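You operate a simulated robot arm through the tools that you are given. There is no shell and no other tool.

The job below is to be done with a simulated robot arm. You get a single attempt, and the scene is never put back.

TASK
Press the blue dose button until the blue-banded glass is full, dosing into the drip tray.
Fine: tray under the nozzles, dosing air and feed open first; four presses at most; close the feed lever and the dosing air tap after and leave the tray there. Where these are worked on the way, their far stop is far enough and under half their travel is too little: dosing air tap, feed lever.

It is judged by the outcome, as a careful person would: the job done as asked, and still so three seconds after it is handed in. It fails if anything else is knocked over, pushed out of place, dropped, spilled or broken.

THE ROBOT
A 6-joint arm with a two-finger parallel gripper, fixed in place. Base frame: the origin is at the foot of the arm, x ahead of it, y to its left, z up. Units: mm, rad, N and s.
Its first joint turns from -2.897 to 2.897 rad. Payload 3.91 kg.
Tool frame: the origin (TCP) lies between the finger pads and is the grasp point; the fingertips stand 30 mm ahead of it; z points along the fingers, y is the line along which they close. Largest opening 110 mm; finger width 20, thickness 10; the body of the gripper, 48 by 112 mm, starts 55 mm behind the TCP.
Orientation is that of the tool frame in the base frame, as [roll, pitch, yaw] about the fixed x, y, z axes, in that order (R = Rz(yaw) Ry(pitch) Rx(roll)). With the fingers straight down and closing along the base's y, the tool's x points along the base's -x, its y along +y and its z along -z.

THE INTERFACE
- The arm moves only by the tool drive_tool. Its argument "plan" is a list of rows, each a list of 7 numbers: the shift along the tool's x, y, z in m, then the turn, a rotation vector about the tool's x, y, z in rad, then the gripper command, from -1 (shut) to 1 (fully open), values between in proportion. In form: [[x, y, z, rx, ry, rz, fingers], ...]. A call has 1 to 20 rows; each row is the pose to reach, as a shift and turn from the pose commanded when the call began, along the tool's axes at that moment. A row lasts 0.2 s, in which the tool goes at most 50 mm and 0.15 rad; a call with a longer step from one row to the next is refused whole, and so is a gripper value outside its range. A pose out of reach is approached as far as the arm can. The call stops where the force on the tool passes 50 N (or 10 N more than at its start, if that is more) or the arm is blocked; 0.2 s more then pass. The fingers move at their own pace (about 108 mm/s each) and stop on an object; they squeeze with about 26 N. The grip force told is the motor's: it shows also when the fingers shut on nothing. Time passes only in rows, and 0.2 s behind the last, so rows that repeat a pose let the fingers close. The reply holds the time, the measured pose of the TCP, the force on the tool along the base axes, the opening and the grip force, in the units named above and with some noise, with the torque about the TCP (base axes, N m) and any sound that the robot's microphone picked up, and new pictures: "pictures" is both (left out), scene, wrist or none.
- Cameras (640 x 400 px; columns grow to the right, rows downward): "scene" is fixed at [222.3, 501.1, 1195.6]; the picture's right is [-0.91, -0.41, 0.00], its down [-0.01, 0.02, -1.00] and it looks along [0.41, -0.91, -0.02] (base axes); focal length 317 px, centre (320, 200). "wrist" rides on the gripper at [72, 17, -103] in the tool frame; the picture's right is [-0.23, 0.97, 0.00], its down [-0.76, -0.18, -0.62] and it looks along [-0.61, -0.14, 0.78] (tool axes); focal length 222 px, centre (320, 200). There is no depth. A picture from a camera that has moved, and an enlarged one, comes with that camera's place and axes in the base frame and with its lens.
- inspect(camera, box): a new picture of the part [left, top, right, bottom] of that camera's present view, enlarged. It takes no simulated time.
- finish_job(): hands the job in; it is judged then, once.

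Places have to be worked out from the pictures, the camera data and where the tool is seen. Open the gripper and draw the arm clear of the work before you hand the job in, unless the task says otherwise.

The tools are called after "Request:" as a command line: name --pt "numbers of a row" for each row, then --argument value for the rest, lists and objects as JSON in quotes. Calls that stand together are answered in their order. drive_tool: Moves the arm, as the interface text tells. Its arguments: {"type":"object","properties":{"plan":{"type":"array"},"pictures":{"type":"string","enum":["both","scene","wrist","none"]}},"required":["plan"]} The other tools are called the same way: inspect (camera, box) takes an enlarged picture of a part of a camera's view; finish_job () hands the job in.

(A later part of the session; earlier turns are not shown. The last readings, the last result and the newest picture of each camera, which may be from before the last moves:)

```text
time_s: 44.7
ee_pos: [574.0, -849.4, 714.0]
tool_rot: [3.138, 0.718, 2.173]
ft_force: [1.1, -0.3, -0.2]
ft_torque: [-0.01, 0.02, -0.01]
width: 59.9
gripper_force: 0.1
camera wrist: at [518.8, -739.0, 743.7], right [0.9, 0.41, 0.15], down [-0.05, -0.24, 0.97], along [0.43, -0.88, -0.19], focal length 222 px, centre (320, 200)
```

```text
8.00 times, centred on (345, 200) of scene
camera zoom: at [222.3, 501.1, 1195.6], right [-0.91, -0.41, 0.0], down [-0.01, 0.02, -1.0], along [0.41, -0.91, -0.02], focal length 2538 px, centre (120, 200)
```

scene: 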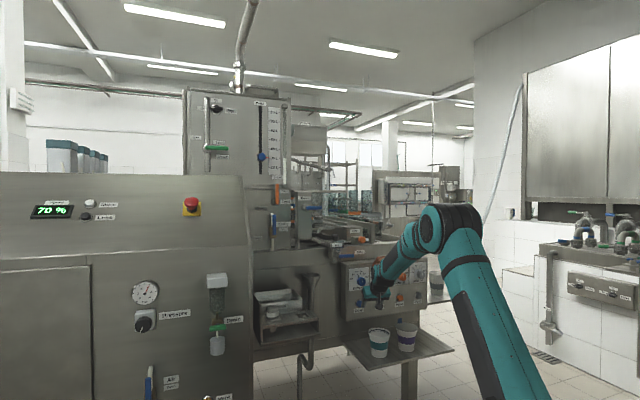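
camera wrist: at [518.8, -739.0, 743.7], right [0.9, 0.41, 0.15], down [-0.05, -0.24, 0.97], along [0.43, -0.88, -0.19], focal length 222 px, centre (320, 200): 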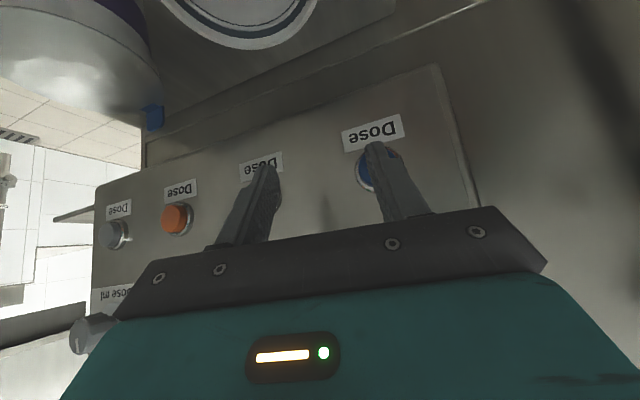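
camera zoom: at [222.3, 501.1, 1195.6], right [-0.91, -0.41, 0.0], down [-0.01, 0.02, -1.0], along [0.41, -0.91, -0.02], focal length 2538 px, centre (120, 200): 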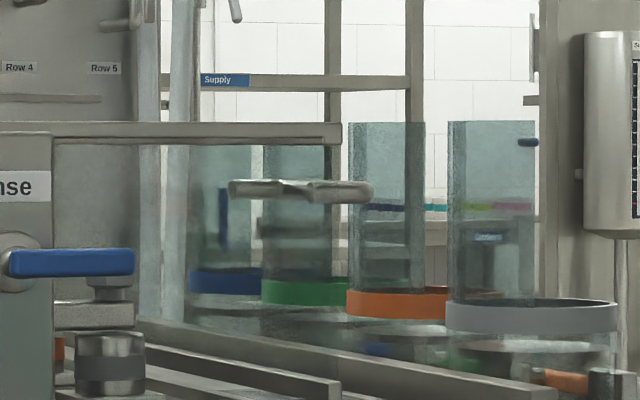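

The finger corner is aligned to within about 3 mm of the button centre, some 12–15 mm away. The blue glass looks empty. I'll push straight in slowly and watch force and sound.

Request:
drive_tool --pt "-0.003 0.0006 0.0026 0 0 0 0.09" --pt "-0.006 0.0012 0.0052 0 0 0 0.09" --pt "-0.0089 0.0018 0.0078 0 0 0 0.09" --pt "-0.0112 0.0023 0.0097 0 0 0 0.09" --pt "-0.0127 0.0026 0.0111 0 0 0 0.09" --pt "-0.0142 0.0029 0.0124 0 0 0 0.09" --pictures "both"

```text
time_s: 46.1
ee_pos: [587.0, -861.7, 715.6]
tool_rot: [3.14, 0.718, 2.173]
ft_force: [-6.7, 7.4, -2.4]
ft_torque: [0.12, 0.19, 0.32]
width: 59.6
gripper_force: 0.1
heard: click
camera wrist: at [531.2, -752.5, 744.2], right [0.9, 0.41, 0.15], down [-0.05, -0.24, 0.97], along [0.44, -0.88, -0.19], focal length 222 px, centre (320, 200)
```

scene: 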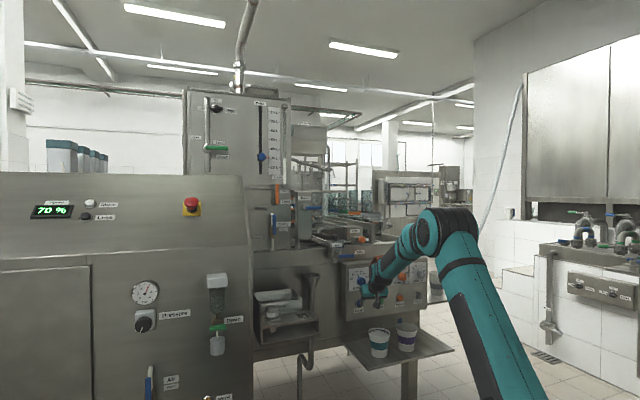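
wrist: 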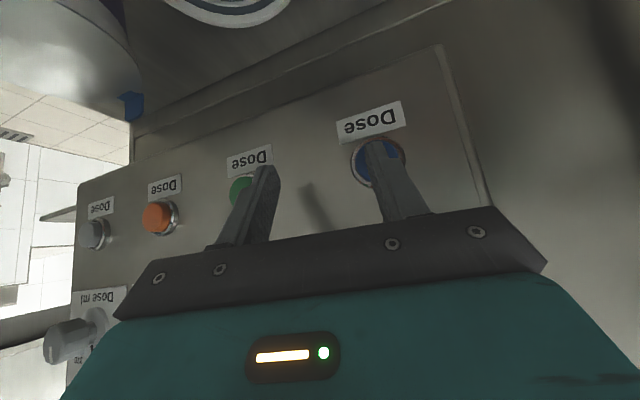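

I heard a click with about 10 N on the finger, so press 1 registered. I'll retract straight out and then look at the glass.

Request:
drive_tool --pt "0.003 -0.0006 -0.0026 0 0 0 0.09" --pt "0.0089 -0.0018 -0.0078 0 0 0 0.09" --pt "0.0142 -0.0029 -0.0124 0 0 0 0.09" --pt "0.0142 -0.0029 -0.0124 0 0 0 0.09" --pictures "none"

Request:
inspect --camera "scene" --box '[315, 175, 375, 225]'

Request:
inspect --camera "scene" --box '[300, 205, 380, 255]'

```text
time_s: 47.1
ee_pos: [573.8, -850.0, 714.6]
tool_rot: [3.14, 0.717, 2.174]
ft_force: [-0.4, 0.3, -0.8]
ft_torque: [0.0, -0.04, -0.02]
width: 59.8
gripper_force: 0.1
```

```text
8.00 times, centred on (345, 200) of scene
camera zoom: at [222.3, 501.1, 1195.6], right [-0.91, -0.41, 0.0], down [-0.01, 0.02, -1.0], along [0.41, -0.91, -0.02], focal length 2538 px, centre (120, 200)
```

zoom: 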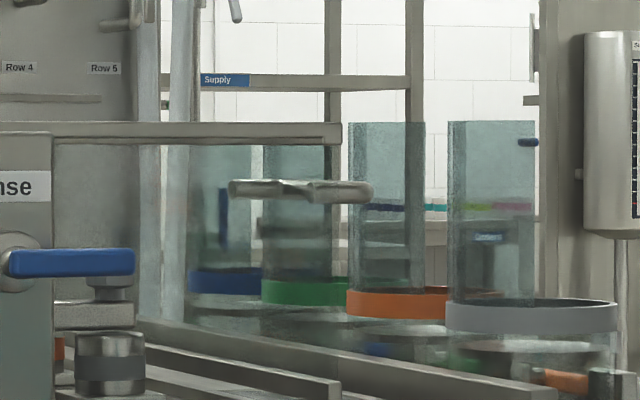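

```text
8.00 times, centred on (340, 230) of scene
camera zoom: at [222.3, 501.1, 1195.6], right [-0.91, -0.41, 0.0], down [-0.01, 0.02, -1.0], along [0.41, -0.91, -0.02], focal length 2538 px, centre (160, -40)
```

zoom: 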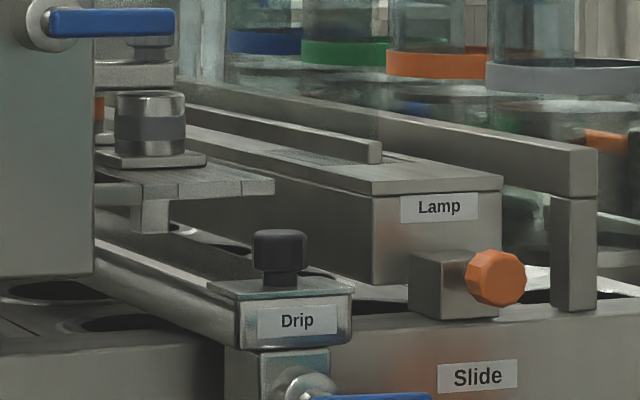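

No visible change yet, so I'll let some time pass for the dosing cycle and look again.

Request:
drive_tool --pt "0 0 0 0 0 0 0.09" --pt "0 0 0 0 0 0 0.09" --pt "0 0 0 0 0 0 0.09" --pt "0 0 0 0 0 0 0.09" --pt "0 0 0 0 0 0 0.09" --pt "0 0 0 0 0 0 0.09" --pt "0 0 0 0 0 0 0.09" --pt "0 0 0 0 0 0 0.09" --pt "0 0 0 0 0 0 0.09" --pt "0 0 0 0 0 0 0.09" --pictures "scene"

Request:
inspect --camera "scene" --box '[320, 180, 365, 220]'

```text
time_s: 49.3
ee_pos: [574.1, -849.2, 714.4]
tool_rot: [3.14, 0.717, 2.174]
ft_force: [0.0, 0.1, 0.9]
ft_torque: [0.02, 0.0, 0.0]
width: 59.8
gripper_force: 0.1
```

scene: 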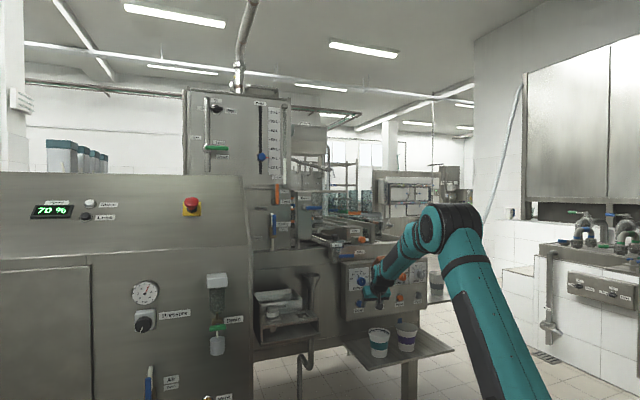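

```text
10.00 times, centred on (342, 200) of scene
camera zoom: at [222.3, 501.1, 1195.6], right [-0.91, -0.41, 0.0], down [-0.01, 0.02, -1.0], along [0.41, -0.91, -0.02], focal length 3172 px, centre (95, 200)
```

zoom: 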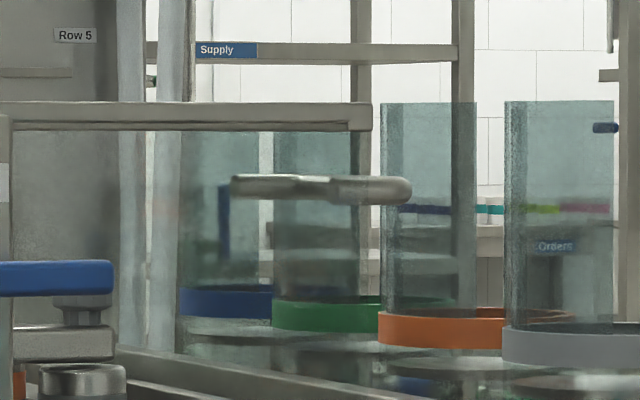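

Still no clear change from this distance, so I want a closer view of the blue-banded glass before pressing again. I'll back straight away from the panel, rise, and look with the fingers spread wide.

Request:
drive_tool --pt "0.0314 0 -0.0274 0 0 0 0.09" --pt "0.0628 0 -0.0548 0 0 0 0.09" --pt "0.0942 0 -0.0822 0 0 0 0.5" --pt "0.0636 0 -0.1173 0 -0.008 0 1" --pt "0.0331 0 -0.1523 0 -0.016 0 1" --pt "0.0025 0 -0.1874 0 -0.024 0 1" --pt "-0.028 0 -0.2224 0 -0.032 0 1" --pt "-0.0586 0 -0.2575 0 -0.04 0 1" --pt "-0.0892 0 -0.2925 0 -0.048 0 1" --pt "-0.1197 0 -0.3276 0 -0.056 0 1" --pt "-0.1503 0 -0.3626 0 -0.064 0 1" --pt "-0.1808 0 -0.3977 0 -0.072 0 1" --pt "-0.2114 0 -0.4327 0 -0.08 0 1" --pt "-0.2414 0 -0.4062 0 -0.08 0 1" --pictures "both"

```text
time_s: 52.3
ee_pos: [525.0, -778.5, 1179.8]
tool_rot: [3.141, 0.8, 2.171]
ft_force: [-0.7, 0.1, 0.2]
ft_torque: [-0.03, 0.01, -0.02]
width: 110.2
gripper_force: 0.1
camera wrist: at [468.7, -667.2, 1199.9], right [0.89, 0.42, 0.16], down [-0.1, -0.17, 0.98], along [0.44, -0.89, -0.11], focal length 222 px, centre (320, 200)
```

scene: 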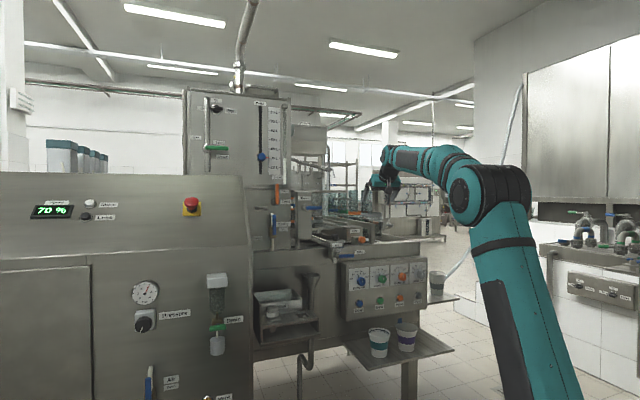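
wrist: 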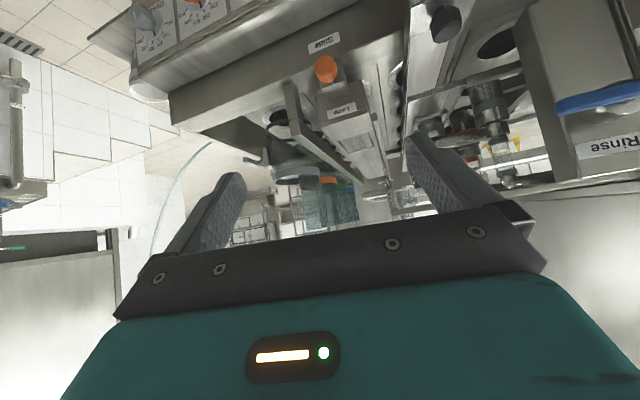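

Request:
inspect --camera "wrist" --box '[240, 120, 420, 240]'

Request:
inspect --camera "wrist" --box '[400, 20, 580, 200]'

Request:
inspect --camera "scene" --box '[180, 90, 320, 190]'

```text
3.33 times, centred on (330, 180) of wrist
camera zoom: at [468.7, -667.2, 1199.9], right [0.89, 0.42, 0.16], down [-0.1, -0.17, 0.98], along [0.44, -0.89, -0.11], focal length 740 px, centre (287, 267)
```

zoom: 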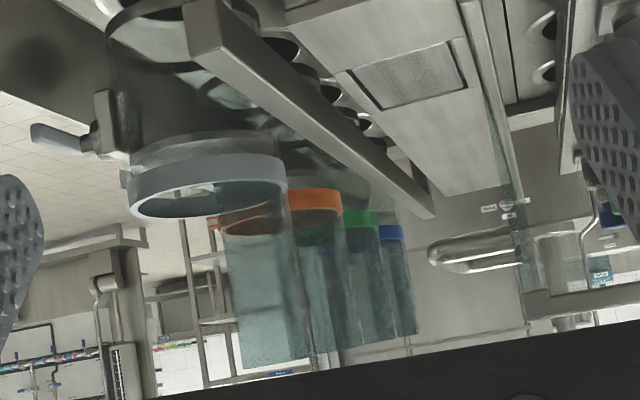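

```text
2.22 times, centred on (490, 110) of wrist
camera zoom: at [468.7, -667.2, 1199.9], right [0.89, 0.42, 0.16], down [-0.1, -0.17, 0.98], along [0.44, -0.89, -0.11], focal length 494 px, centre (-58, 400)
```

zoom: 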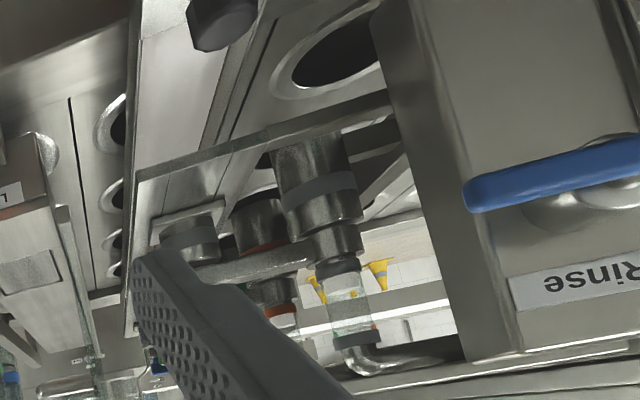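

```text
4.00 times, centred on (250, 140) of scene
camera zoom: at [222.3, 501.1, 1195.6], right [-0.91, -0.41, 0.0], down [-0.01, 0.02, -1.0], along [0.41, -0.91, -0.02], focal length 1269 px, centre (600, 440)
```

zoom: 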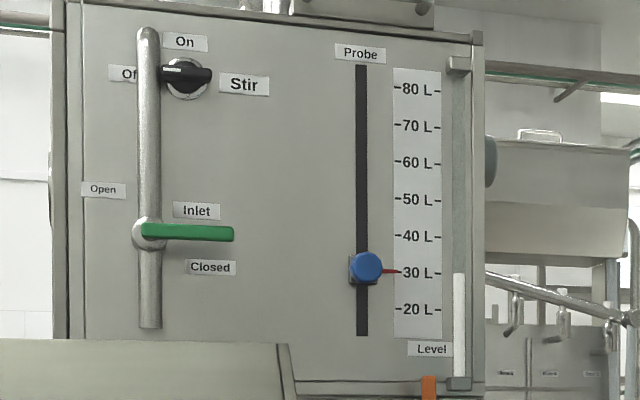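

This clears things up: the tall tubes are cup magazines. The dosing units under the nozzle plate each have a small banded sight glass in their feed line, visible in the gap beside the Rinse column. I'll look there closely.

Request:
inspect --camera "scene" --box '[284, 180, 324, 240]'

Request:
inspect --camera "wrist" --box '[460, 90, 560, 190]'

Request:
inspect --camera "scene" --box '[300, 180, 350, 230]'

```text
6.67 times, centred on (304, 210) of scene
camera zoom: at [222.3, 501.1, 1195.6], right [-0.91, -0.41, 0.0], down [-0.01, 0.02, -1.0], along [0.41, -0.91, -0.02], focal length 2115 px, centre (427, 133)
```

zoom: 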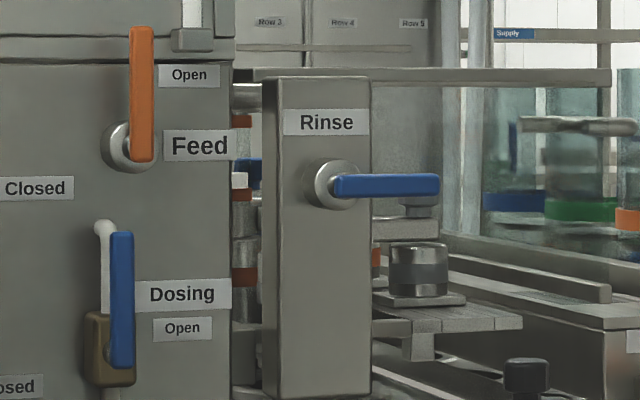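

```text
4.00 times, centred on (510, 140) of wrist
camera zoom: at [468.7, -667.2, 1199.9], right [0.89, 0.42, 0.16], down [-0.1, -0.17, 0.98], along [0.44, -0.89, -0.11], focal length 888 px, centre (-440, 440)
```

zoom: 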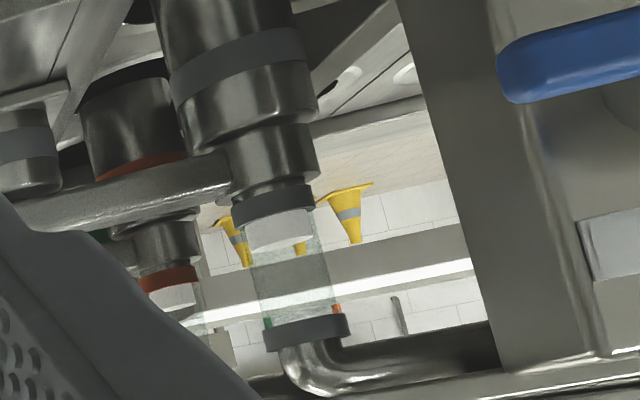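

```text
8.00 times, centred on (325, 205) of scene
camera zoom: at [222.3, 501.1, 1195.6], right [-0.91, -0.41, 0.0], down [-0.01, 0.02, -1.0], along [0.41, -0.91, -0.02], focal length 2538 px, centre (280, 160)
```

zoom: 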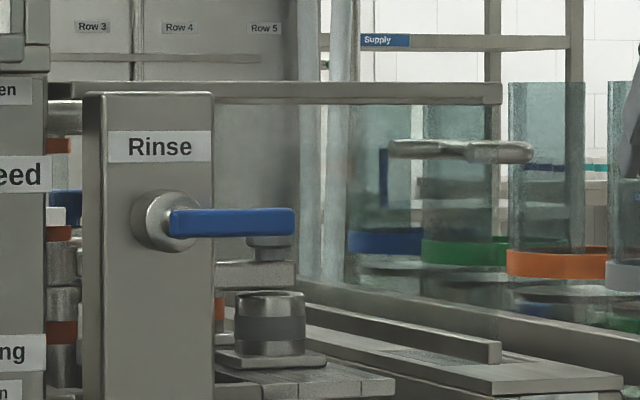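

The front (grey) sight glass is visible between dark bands, with white liquid only in its lower part and small red and green marks near the top. The blue one is the deepest of the row and hidden by a finger. I'll close the gripper in place to clear the view.

Request:
drive_tool --pt "0 0 0 0 0 0 0" --pt "0 0 0 0 0 0 -1" --pt "0 0 0 0 0 0 -1" --pt "0 0 0 0 0 0 -1" --pictures "wrist"

Request:
inspect --camera "wrist" --box '[390, 100, 530, 210]'

Request:
inspect --camera "wrist" --box '[410, 130, 470, 180]'

```text
time_s: 53.3
ee_pos: [524.9, -780.1, 1179.2]
tool_rot: [3.138, 0.797, 2.172]
ft_force: [0.2, 0.4, 0.7]
ft_torque: [-0.01, 0.03, 0.04]
width: 0.0
gripper_force: 26.2
camera wrist: at [469.2, -667.7, 1198.6], right [0.89, 0.42, 0.16], down [-0.1, -0.17, 0.98], along [0.44, -0.89, -0.11], focal length 222 px, centre (320, 200)
```

wrist: 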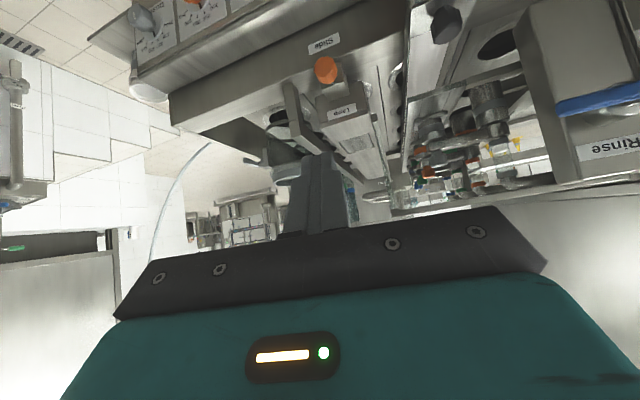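

```text
3.64 times, centred on (460, 155) of wrist
camera zoom: at [469.2, -667.7, 1198.6], right [0.89, 0.42, 0.16], down [-0.1, -0.17, 0.98], along [0.44, -0.89, -0.11], focal length 808 px, centre (-189, 364)
```

zoom: 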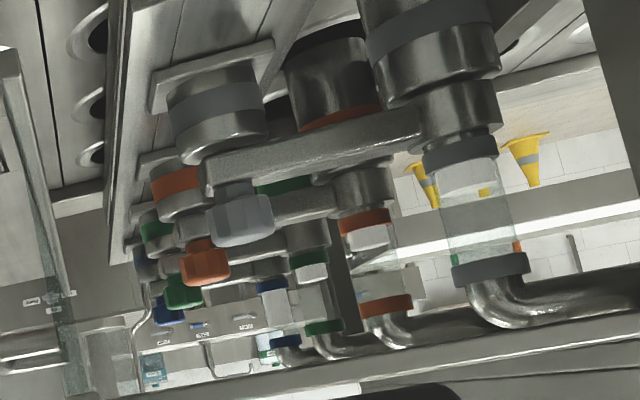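

```text
8.00 times, centred on (440, 155) of wrist
camera zoom: at [469.2, -667.7, 1198.6], right [0.89, 0.42, 0.16], down [-0.1, -0.17, 0.98], along [0.44, -0.89, -0.11], focal length 1777 px, centre (-640, 560)
```

zoom: 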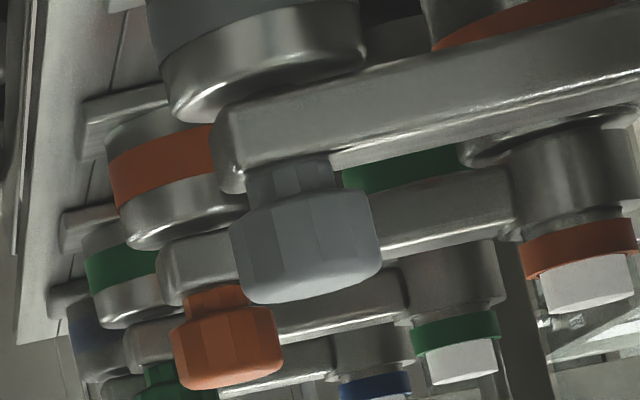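

All four banded sight glasses are now visible. The blue one is near (448,185), so I'll zoom right into it.

Request:
inspect --camera "wrist" --box '[430, 168, 470, 200]'

Request:
inspect --camera "wrist" --box '[440, 150, 520, 200]'

```text
12.50 times, centred on (450, 184) of wrist
camera zoom: at [469.2, -667.7, 1198.6], right [0.89, 0.42, 0.16], down [-0.1, -0.17, 0.98], along [0.44, -0.89, -0.11], focal length 2776 px, centre (-1305, 400)
```

zoom: 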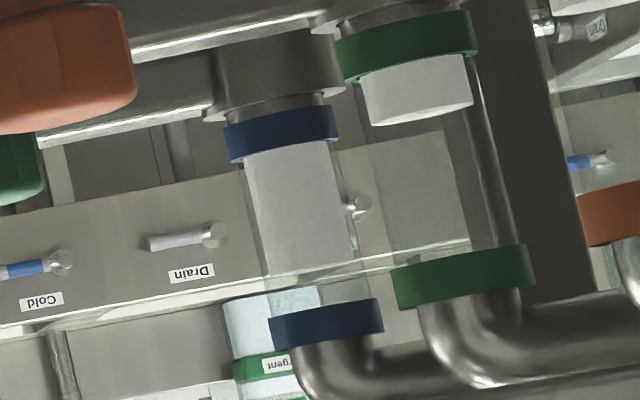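

```text
8.00 times, centred on (480, 175) of wrist
camera zoom: at [469.2, -667.7, 1198.6], right [0.89, 0.42, 0.16], down [-0.1, -0.17, 0.98], along [0.44, -0.89, -0.11], focal length 1777 px, centre (-960, 400)
```

zoom: 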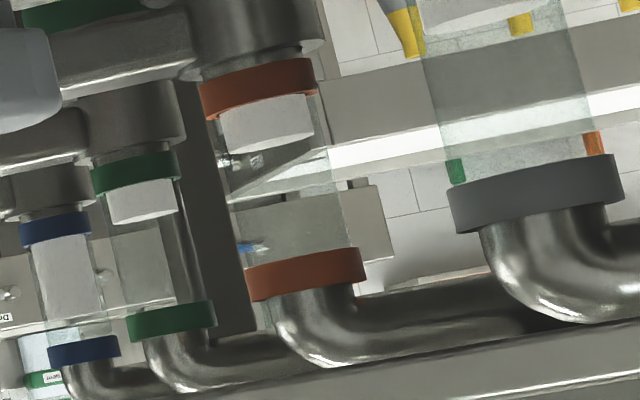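

The blue glass is now about three-quarters full of white liquid, while the others sit near a quarter. So press 1 worked, and another is needed. I'll retrace the path down to the ready position in front of the blue button.

Request:
drive_tool --pt "0.0279 0 -0.0287 0 0 0 -1" --pt "0.0613 0 0.0037 0 0.008 0 -0.4" --pt "0.0946 0 0.0361 0 0.016 0 0.09" --pt "0.128 0 0.0685 0 0.024 0 0.09" --pt "0.1613 0 0.1009 0 0.032 0 0.09" --pt "0.1947 0 0.1333 0 0.04 0 0.09" --pt "0.2281 0 0.1657 0 0.048 0 0.09" --pt "0.2614 0 0.1981 0 0.056 0 0.09" --pt "0.2948 0 0.2305 0 0.064 0 0.09" --pt "0.3281 0 0.2629 0 0.072 0 0.09" --pt "0.3615 0 0.2953 0 0.08 0 0.09" --pt "0.3325 0 0.3252 0 0.08 0 0.09" --pt "0.3034 0 0.3551 0 0.08 0 0.09" --pt "0.2744 0 0.385 0 0.08 0 0.09" --pt "0.2744 0 0.385 0 0.08 0 0.09" --pictures "both"

Request:
inspect --camera "wrist" --box '[230, 110, 440, 240]'

```text
time_s: 56.5
ee_pos: [572.1, -848.4, 714.2]
tool_rot: [3.139, 0.717, 2.173]
ft_force: [0.4, -0.1, 0.0]
ft_torque: [-0.03, 0.01, -0.03]
width: 60.1
gripper_force: 0.1
camera wrist: at [518.1, -738.7, 743.8], right [0.9, 0.41, 0.15], down [-0.05, -0.24, 0.97], along [0.43, -0.88, -0.19], focal length 222 px, centre (320, 200)
```

scene: 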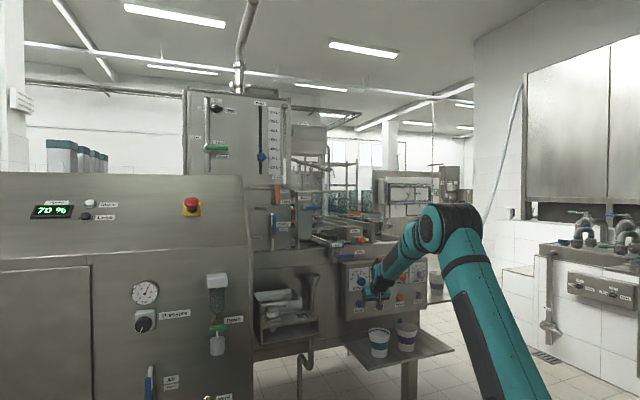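
wrist: 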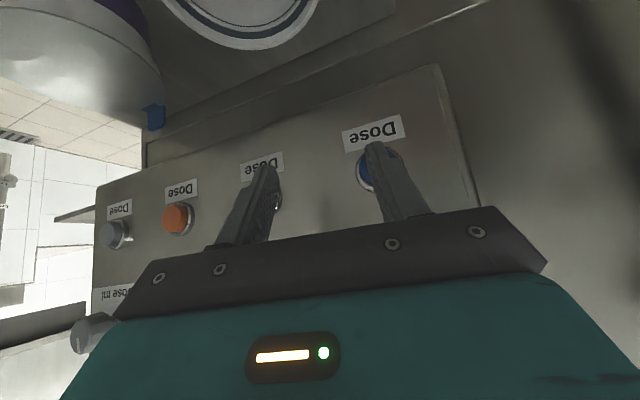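

```text
3.05 times, centred on (335, 175) of wrist
camera zoom: at [518.1, -738.7, 743.8], right [0.9, 0.41, 0.15], down [-0.05, -0.24, 0.97], along [0.43, -0.88, -0.19], focal length 677 px, centre (274, 276)
```

zoom: 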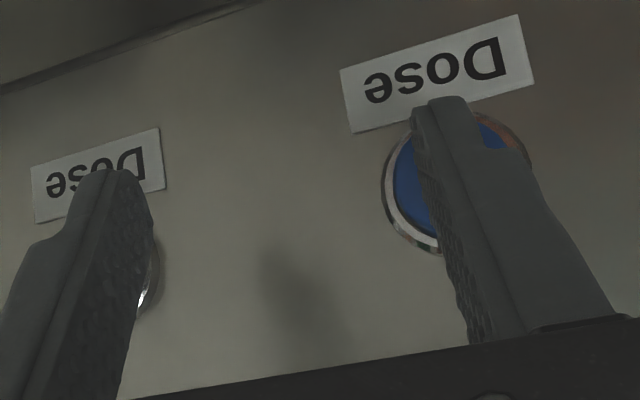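

I'm back at exactly the ready alignment. Press 2: push in by the same amount, then retract.

Request:
drive_tool --pt "-0.003 0.0006 0.0026 0 0 0 0.09" --pt "-0.006 0.0012 0.0052 0 0 0 0.09" --pt "-0.0089 0.0018 0.0078 0 0 0 0.09" --pt "-0.0112 0.0023 0.0097 0 0 0 0.09" --pt "-0.0127 0.0026 0.0111 0 0 0 0.09" --pt "-0.0142 0.0029 0.0124 0 0 0 0.09" --pt "-0.0142 0.0029 0.0124 0 0 0 0.09" --pictures "none"

```text
time_s: 58.1
ee_pos: [586.8, -861.6, 714.4]
tool_rot: [3.14, 0.717, 2.173]
ft_force: [-2.8, 4.7, -1.3]
ft_torque: [0.04, 0.09, 0.27]
width: 60.1
gripper_force: 0.1
heard: click
```

Press 2 clicked. I'll retract straight out and rise again to look at the glass.

Request:
drive_tool --pt "0.003 -0.0006 -0.0026 0 0 0 0.09" --pt "0.0089 -0.0018 -0.0078 0 0 0 0.09" --pt "0.0142 -0.0029 -0.0124 0 0 0 0.09" --pt "0.0456 -0.0029 -0.0398 0 0 0 0.09" --pt "0.077 -0.0029 -0.0672 0 0 0 0.09" --pt "0.1084 -0.0029 -0.0946 0 0 0 0.09" --pt "0.0778 -0.0029 -0.1297 0 -0.008 0 -0.5" --pt "0.0473 -0.0029 -0.1647 0 -0.016 0 -1" --pt "0.0167 -0.0029 -0.1998 0 -0.024 0 -1" --pt "-0.0138 -0.0029 -0.2348 0 -0.032 0 -1" --pt "-0.0444 -0.0029 -0.2699 0 -0.04 0 -1" --pt "-0.075 -0.0029 -0.3049 0 -0.048 0 -1" --pt "-0.1055 -0.0029 -0.34 0 -0.056 0 -1" --pt "-0.1361 -0.0029 -0.375 0 -0.064 0 -1" --pt "-0.1666 -0.0029 -0.4101 0 -0.072 0 -1" --pt "-0.1972 -0.0029 -0.4451 0 -0.08 0 -1" --pt "-0.2272 -0.0029 -0.4186 0 -0.08 0 -1" --pictures "wrist"

Request:
inspect --camera "wrist" --box '[430, 168, 470, 200]'

Request:
inspect --camera "wrist" --box '[390, 100, 530, 210]'

```text
time_s: 61.7
ee_pos: [523.7, -777.6, 1180.9]
tool_rot: [3.14, 0.8, 2.171]
ft_force: [0.6, 1.0, 0.8]
ft_torque: [0.01, -0.01, -0.02]
width: 0.0
gripper_force: 26.2
camera wrist: at [466.9, -665.8, 1201.0], right [0.89, 0.42, 0.16], down [-0.1, -0.17, 0.98], along [0.44, -0.89, -0.11], focal length 222 px, centre (320, 200)
```

wrist: 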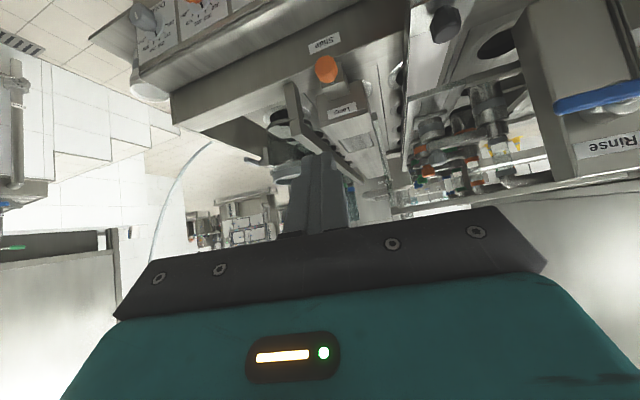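

```text
12.50 times, centred on (450, 184) of wrist
camera zoom: at [466.9, -665.8, 1201.0], right [0.89, 0.42, 0.16], down [-0.1, -0.17, 0.98], along [0.44, -0.89, -0.11], focal length 2776 px, centre (-1305, 400)
```

zoom: 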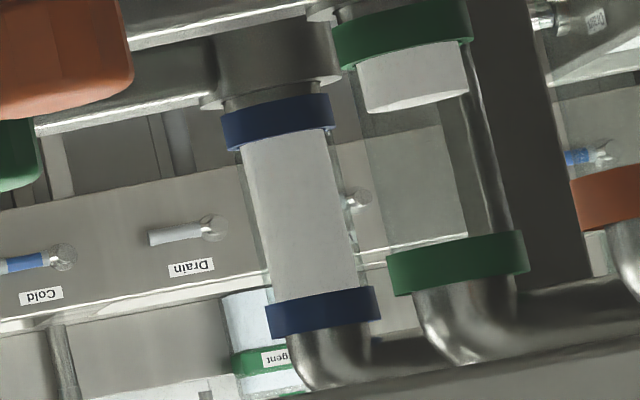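

```text
3.64 times, centred on (460, 155) of wrist
camera zoom: at [466.9, -665.8, 1201.0], right [0.89, 0.42, 0.16], down [-0.1, -0.17, 0.98], along [0.44, -0.89, -0.11], focal length 808 px, centre (-189, 364)
```

zoom: 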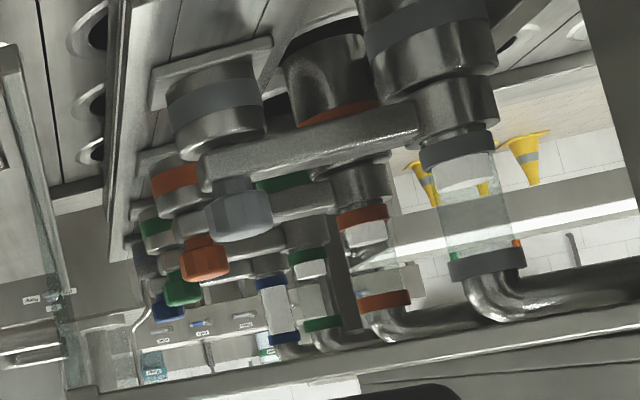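

The blue glass is now filled band to band, so two presses were enough. Now to close the feed and then the dosing air. I'll move across to a stand-off to the right of the upright Feed lever.

Request:
drive_tool --pt "-0.0012 0.0425 -0.0029 -0.0382 -0.0404 -0.0266 -1" --pt "-0.0024 0.085 -0.0058 -0.0764 -0.0808 -0.0531 -1" --pt "-0.0036 0.1275 -0.0086 -0.1146 -0.1212 -0.0797 -1" --pt "-0.0048 0.17 -0.0115 -0.1529 -0.1617 -0.1062 -1" --pt "-0.006 0.2125 -0.0144 -0.1911 -0.2021 -0.1328 -1" --pt "-0.0072 0.255 -0.0173 -0.2293 -0.2425 -0.1593 -1" --pt "-0.0084 0.2975 -0.0201 -0.2675 -0.2829 -0.1859 -1" --pt "-0.0096 0.34 -0.023 -0.3057 -0.3233 -0.2124 -1" --pt "-0.0096 0.34 -0.023 -0.3057 -0.3233 -0.2124 -1" --pictures "both"

Request:
inspect --camera "wrist" --box '[220, 80, 420, 250]'

```text
time_s: 63.7
ee_pos: [798.4, -577.6, 1202.5]
tool_rot: [3.137, 1.127, 2.541]
ft_force: [0.1, 0.6, 0.8]
ft_torque: [0.01, -0.02, -0.01]
width: 0.0
gripper_force: 26.2
camera wrist: at [705.5, -493.6, 1181.0], right [0.63, 0.75, 0.21], down [-0.3, -0.02, 0.96], along [0.72, -0.66, 0.21], focal length 222 px, centre (320, 200)
```

scene: 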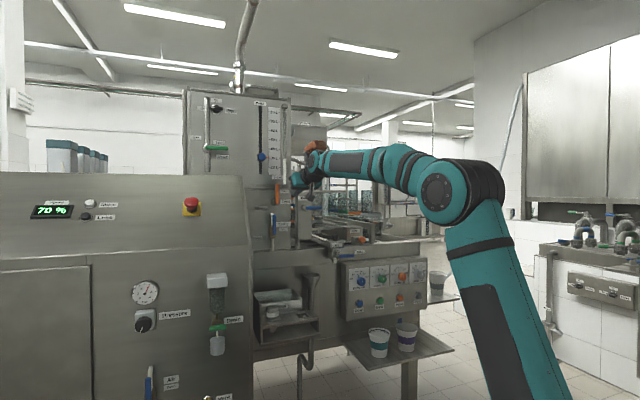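
wrist: 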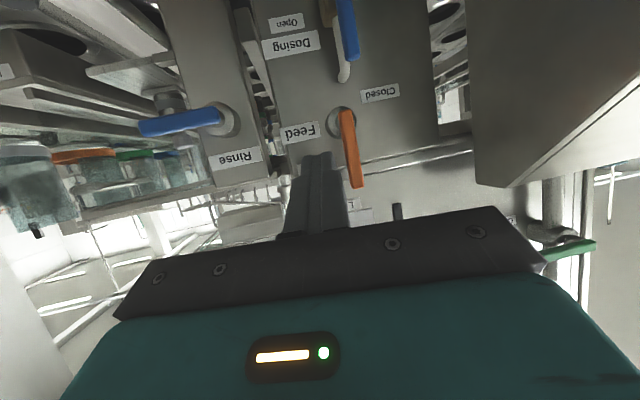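

```text
2.35 times, centred on (320, 165) of wrist
camera zoom: at [705.5, -493.6, 1181.0], right [0.63, 0.75, 0.21], down [-0.3, -0.02, 0.96], along [0.72, -0.66, 0.21], focal length 523 px, centre (320, 282)
```

zoom: 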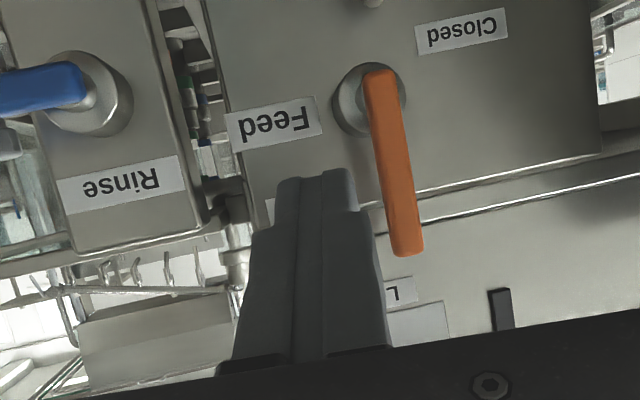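

The finger lines up just right of the upright Feed lever (lever at v≈237, finger to arrive at v≈212). I'll move straight forward about 100 mm.

Request:
drive_tool --pt "-0.0086 0 0.0181 0 0 0 -1" --pt "-0.0172 0 0.0361 0 0 0 -1" --pt "-0.0257 0 0.0542 0 0 0 -1" --pt "-0.0343 0 0.0722 0 0 0 -1" --pt "-0.0429 0 0.0903 0 0 0 -1" --pictures "wrist"

Request:
inspect --camera "wrist" --box '[240, 80, 440, 240]'

```text
time_s: 64.9
ee_pos: [880.4, -634.5, 1203.3]
tool_rot: [3.135, 1.126, 2.539]
ft_force: [-0.5, 0.3, 0.7]
ft_torque: [0.05, 0.02, 0.0]
width: 0.0
gripper_force: 25.9
camera wrist: at [787.5, -550.0, 1181.2], right [0.63, 0.75, 0.21], down [-0.3, -0.02, 0.96], along [0.72, -0.66, 0.21], focal length 222 px, centre (320, 200)
```

wrist: 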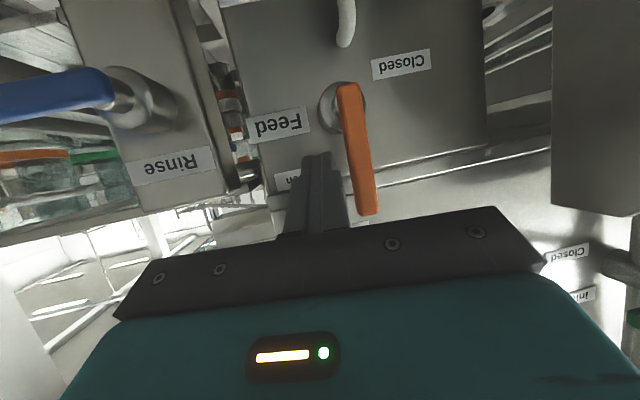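

```text
2.50 times, centred on (340, 160) of wrist
camera zoom: at [787.5, -550.0, 1181.2], right [0.63, 0.75, 0.21], down [-0.3, -0.02, 0.96], along [0.72, -0.66, 0.21], focal length 555 px, centre (270, 300)
```

zoom: 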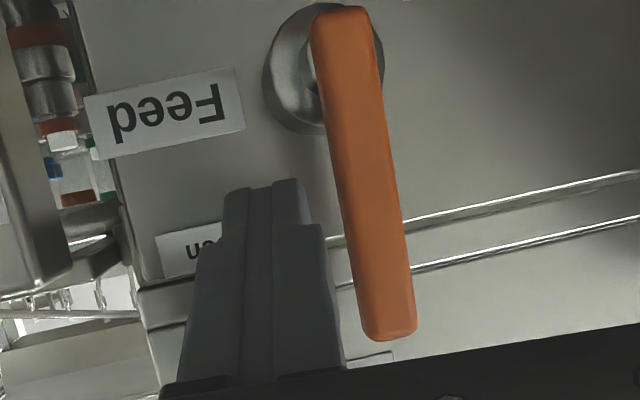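

The finger is beside the lever with matching depth. I'll push it left and down along its arc to the closed stop.

Request:
drive_tool --pt "-0.0011 0.0044 0.0006 0 0 0 -1" --pt "-0.0022 0.0088 0.0011 0 0 0 -1" --pt "-0.0042 0.0139 0.0014 0 0 0 -1" --pt "-0.0062 0.019 0.0016 0 0 0 -1" --pt "-0.007 0.0244 0.0026 0 0 0 -1" --pt "-0.0077 0.0297 0.0035 0 0 0 -1" --pt "-0.0072 0.035 0.005 0 0 0 -1" --pt "-0.0065 0.0402 0.0066 0 0 0 -1" --pt "-0.0048 0.045 0.0085 0 0 0 -1" --pt "-0.0029 0.0497 0.0105 0 0 0 -1" --pt "0.0 0.0538 0.0129 0 0 0 -1" --pt "0.003 0.0577 0.0153 0 0 0 -1" --pt "0.0068 0.0607 0.0179 0 0 0 -1" --pt "0.0108 0.0635 0.0205 0 0 0 -1" --pt "0.0142 0.0652 0.0224 0 0 0 -1" --pictures "both"

Request:
inspect --camera "wrist" --box '[220, 80, 420, 240]'

```text
time_s: 68.1
ee_pos: [927.6, -586.2, 1183.2]
tool_rot: [3.134, 1.129, 2.539]
ft_force: [5.2, -9.8, 27.6]
ft_torque: [-0.56, -0.69, -0.15]
width: 0.0
gripper_force: 25.8
camera wrist: at [834.2, -503.5, 1161.9], right [0.63, 0.75, 0.21], down [-0.3, -0.01, 0.95], along [0.72, -0.66, 0.22], focal length 222 px, centre (320, 200)
```

scene: 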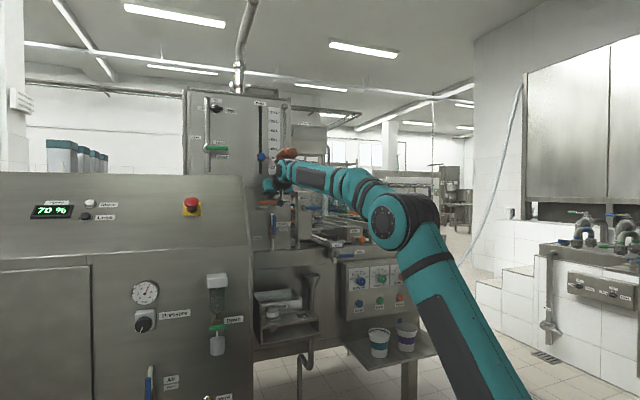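
wrist: 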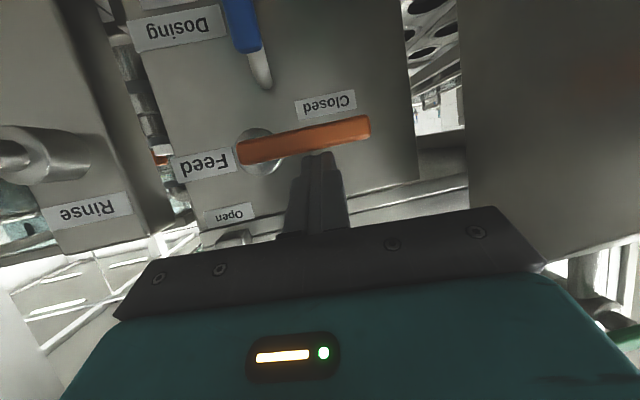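

```text
2.50 times, centred on (320, 160) of wrist
camera zoom: at [834.2, -503.5, 1161.9], right [0.63, 0.75, 0.21], down [-0.3, -0.01, 0.95], along [0.72, -0.66, 0.22], focal length 555 px, centre (320, 300)
```

zoom: 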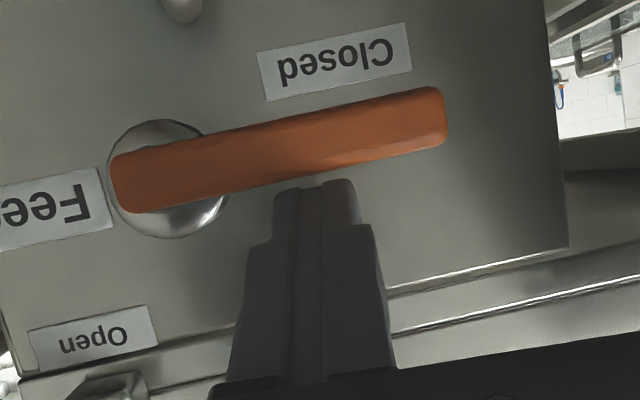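

The Feed lever is horizontal at "Closed" and resisting at its stop (28 N). I'll lift off, withdraw, and go down to a stand-off right of the upright Dosing lever.

Request:
drive_tool --pt "-0.0072 0 -0.0034 0 0 0 -1" --pt "0.0046 0 -0.0283 0 0 0 -1" --pt "0.0163 0 -0.0531 0 0 0 -1" --pt "0.028 0 -0.078 0 0 0 -1" --pt "0.0398 0 -0.1029 0 0 0 -1" --pt "0.0741 -0.0174 -0.0871 0 0 0 -1" --pt "0.1085 -0.0347 -0.0712 0 0 0 -1" --pt "0.1428 -0.0521 -0.0554 0 0 0 -1" --pt "0.1428 -0.0521 -0.0554 0 0 0 -1" --pictures "both"

Request:
inspect --camera "wrist" --box '[220, 70, 420, 240]'

Request:
inspect --camera "scene" --box '[250, 180, 330, 250]'

```text
time_s: 70.1
ee_pos: [807.8, -567.4, 1075.5]
tool_rot: [3.135, 1.125, 2.538]
ft_force: [0.2, -0.2, 0.1]
ft_torque: [0.0, -0.02, 0.01]
width: 0.0
gripper_force: 26.1
camera wrist: at [714.5, -483.9, 1052.8], right [0.63, 0.75, 0.21], down [-0.3, -0.02, 0.96], along [0.72, -0.66, 0.21], focal length 222 px, centre (320, 200)
```

scene: 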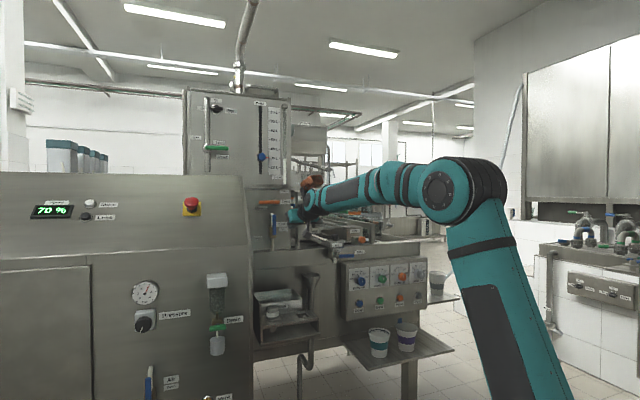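
wrist: 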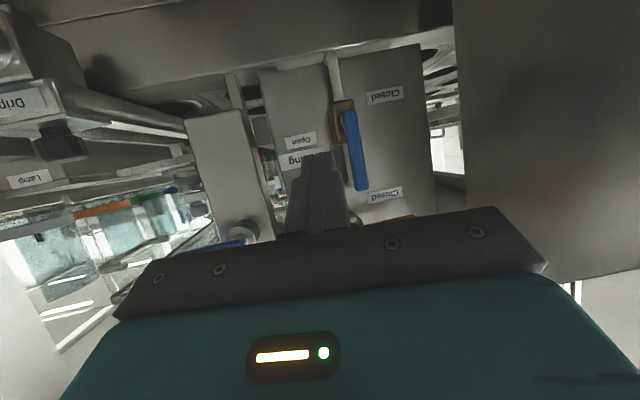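

```text
2.35 times, centred on (320, 155) of wrist
camera zoom: at [714.5, -483.9, 1052.8], right [0.63, 0.75, 0.21], down [-0.3, -0.02, 0.96], along [0.72, -0.66, 0.21], focal length 523 px, centre (320, 306)
```

zoom: 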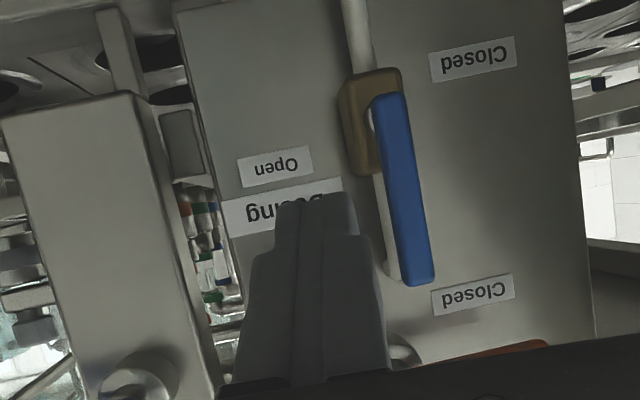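

```text
5.71 times, centred on (290, 215) of scene
camera zoom: at [222.3, 501.1, 1195.6], right [-0.91, -0.41, 0.0], down [-0.01, 0.02, -1.0], along [0.41, -0.91, -0.02], focal length 1813 px, centre (491, 114)
```

zoom: 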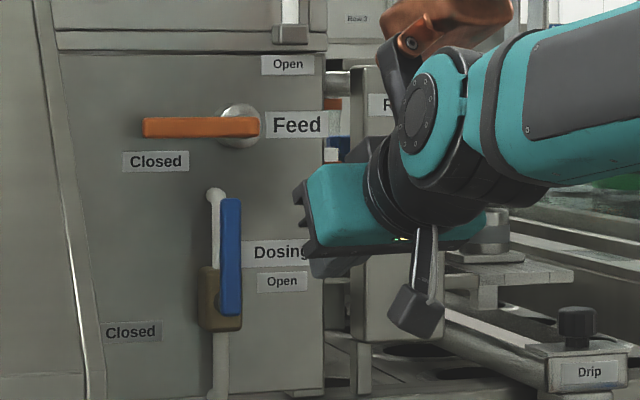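

Feed is confirmed closed. The Dosing lever is upright at v≈253, and my finger will arrive at v≈225, just right of it. Moving forward 100 mm.

Request:
drive_tool --pt "-0.0086 0 0.018 0 0 0 -1" --pt "-0.0172 0 0.0361 0 0 0 -1" --pt "-0.0259 0 0.0541 0 0 0 -1" --pt "-0.0345 0 0.0722 0 0 0 -1" --pt "-0.0427 0 0.0893 0 0 0 -1" --pictures "wrist"

Request:
inspect --camera "wrist" --box '[240, 80, 440, 240]'

```text
time_s: 71.3
ee_pos: [888.4, -624.4, 1075.8]
tool_rot: [3.133, 1.126, 2.538]
ft_force: [-1.0, 0.4, 1.1]
ft_torque: [0.02, 0.02, 0.0]
width: 0.0
gripper_force: 26.1
camera wrist: at [796.2, -540.0, 1055.1], right [0.63, 0.75, 0.21], down [-0.3, -0.02, 0.95], along [0.72, -0.66, 0.21], focal length 222 px, centre (320, 200)
```

wrist: 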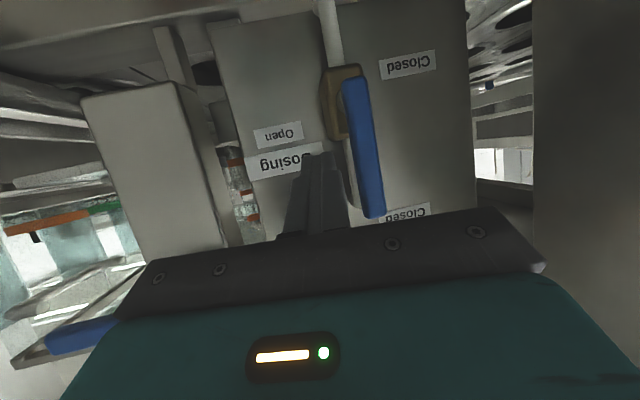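

```text
2.50 times, centred on (340, 160) of wrist
camera zoom: at [796.2, -540.0, 1055.1], right [0.63, 0.75, 0.21], down [-0.3, -0.02, 0.95], along [0.72, -0.66, 0.21], focal length 555 px, centre (270, 300)
```

zoom: 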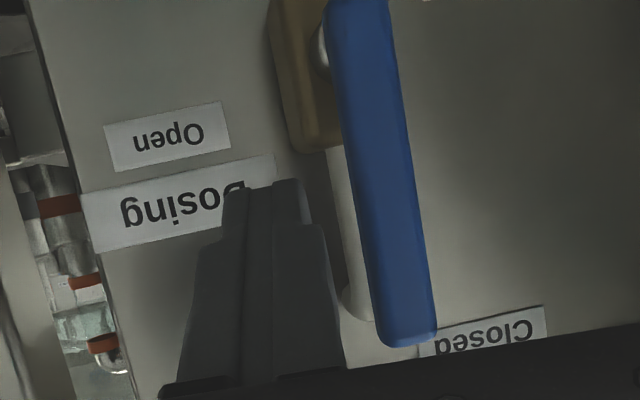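

The finger is beside the Dosing lever with matching depth. I'll push it left and down along its arc to the closed stop.

Request:
drive_tool --pt "-0.0014 0.0051 0.0006 0 0 0 -1" --pt "-0.0028 0.0102 0.0011 0 0 0 -1" --pt "-0.0048 0.0153 0.0014 0 0 0 -1" --pt "-0.0068 0.0203 0.0016 0 0 0 -1" --pt "-0.0075 0.0257 0.0026 0 0 0 -1" --pt "-0.0082 0.0311 0.0035 0 0 0 -1" --pt "-0.0078 0.0363 0.005 0 0 0 -1" --pt "-0.0071 0.0415 0.0065 0 0 0 -1" --pt "-0.0054 0.0463 0.0085 0 0 0 -1" --pt "-0.0035 0.0511 0.0106 0 0 0 -1" --pt "-0.0006 0.0551 0.0129 0 0 0 -1" --pt "0.0025 0.059 0.0153 0 0 0 -1" --pt "0.0063 0.0621 0.0178 0 0 0 -1" --pt "0.0102 0.0649 0.0204 0 0 0 -1" --pt "0.0137 0.0666 0.0224 0 0 0 -1" --pictures "both"

Request:
inspect --camera "wrist" --box '[220, 80, 420, 240]'

```text
time_s: 74.5
ee_pos: [939.5, -576.2, 1053.3]
tool_rot: [3.135, 1.128, 2.539]
ft_force: [1.5, -3.7, 7.7]
ft_torque: [-0.15, -0.17, -0.09]
width: 0.2
gripper_force: 26.0
camera wrist: at [845.8, -492.1, 1032.4], right [0.63, 0.75, 0.21], down [-0.3, -0.02, 0.95], along [0.72, -0.66, 0.21], focal length 222 px, centre (320, 200)
```

scene: 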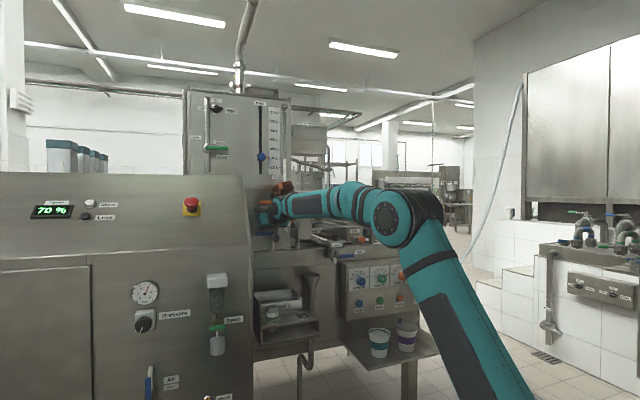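
wrist: 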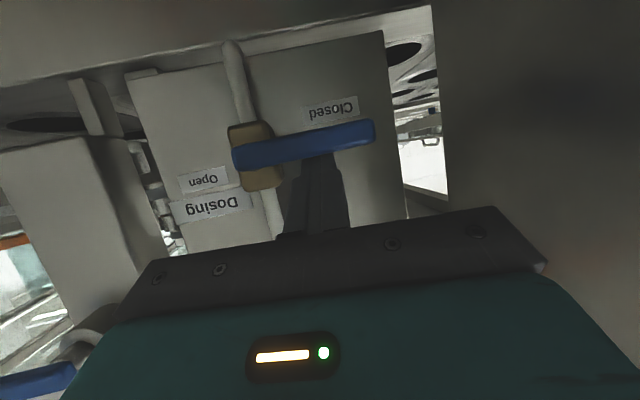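

```text
2.50 times, centred on (320, 160) of wrist
camera zoom: at [845.8, -492.1, 1032.4], right [0.63, 0.75, 0.21], down [-0.3, -0.02, 0.95], along [0.72, -0.66, 0.21], focal length 555 px, centre (320, 300)
```

zoom: 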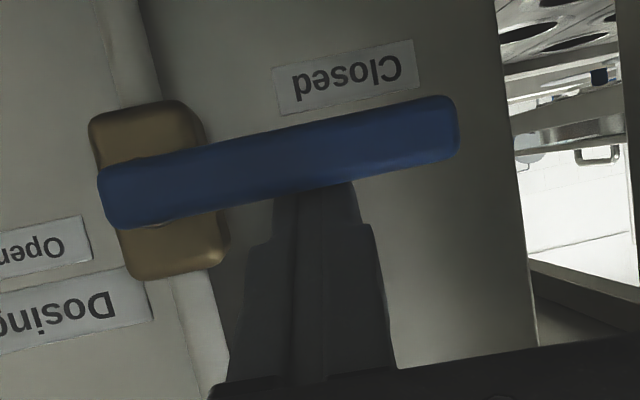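

The Dosing lever is horizontal with a light 8 N reaction. I'll nudge down 4 mm more to confirm it's on its stop.

Request:
drive_tool --pt "0.0018 0 0.0009 0 0 0 -1" --pt "0.0036 0 0.0017 0 0 0 -1" --pt "0.0036 0 0.0017 0 0 0 -1" --pictures "none"

```text
time_s: 75.5
ee_pos: [938.7, -576.2, 1054.0]
tool_rot: [3.136, 1.136, 2.54]
ft_force: [6.1, -4.4, 6.8]
ft_torque: [-0.1, -0.21, -0.02]
width: 0.0
gripper_force: 26.1
stopped in row 3: the force on the tool passed its limit at 52 N (the readings are from after the stop); the commanded pose is now the measured one
```

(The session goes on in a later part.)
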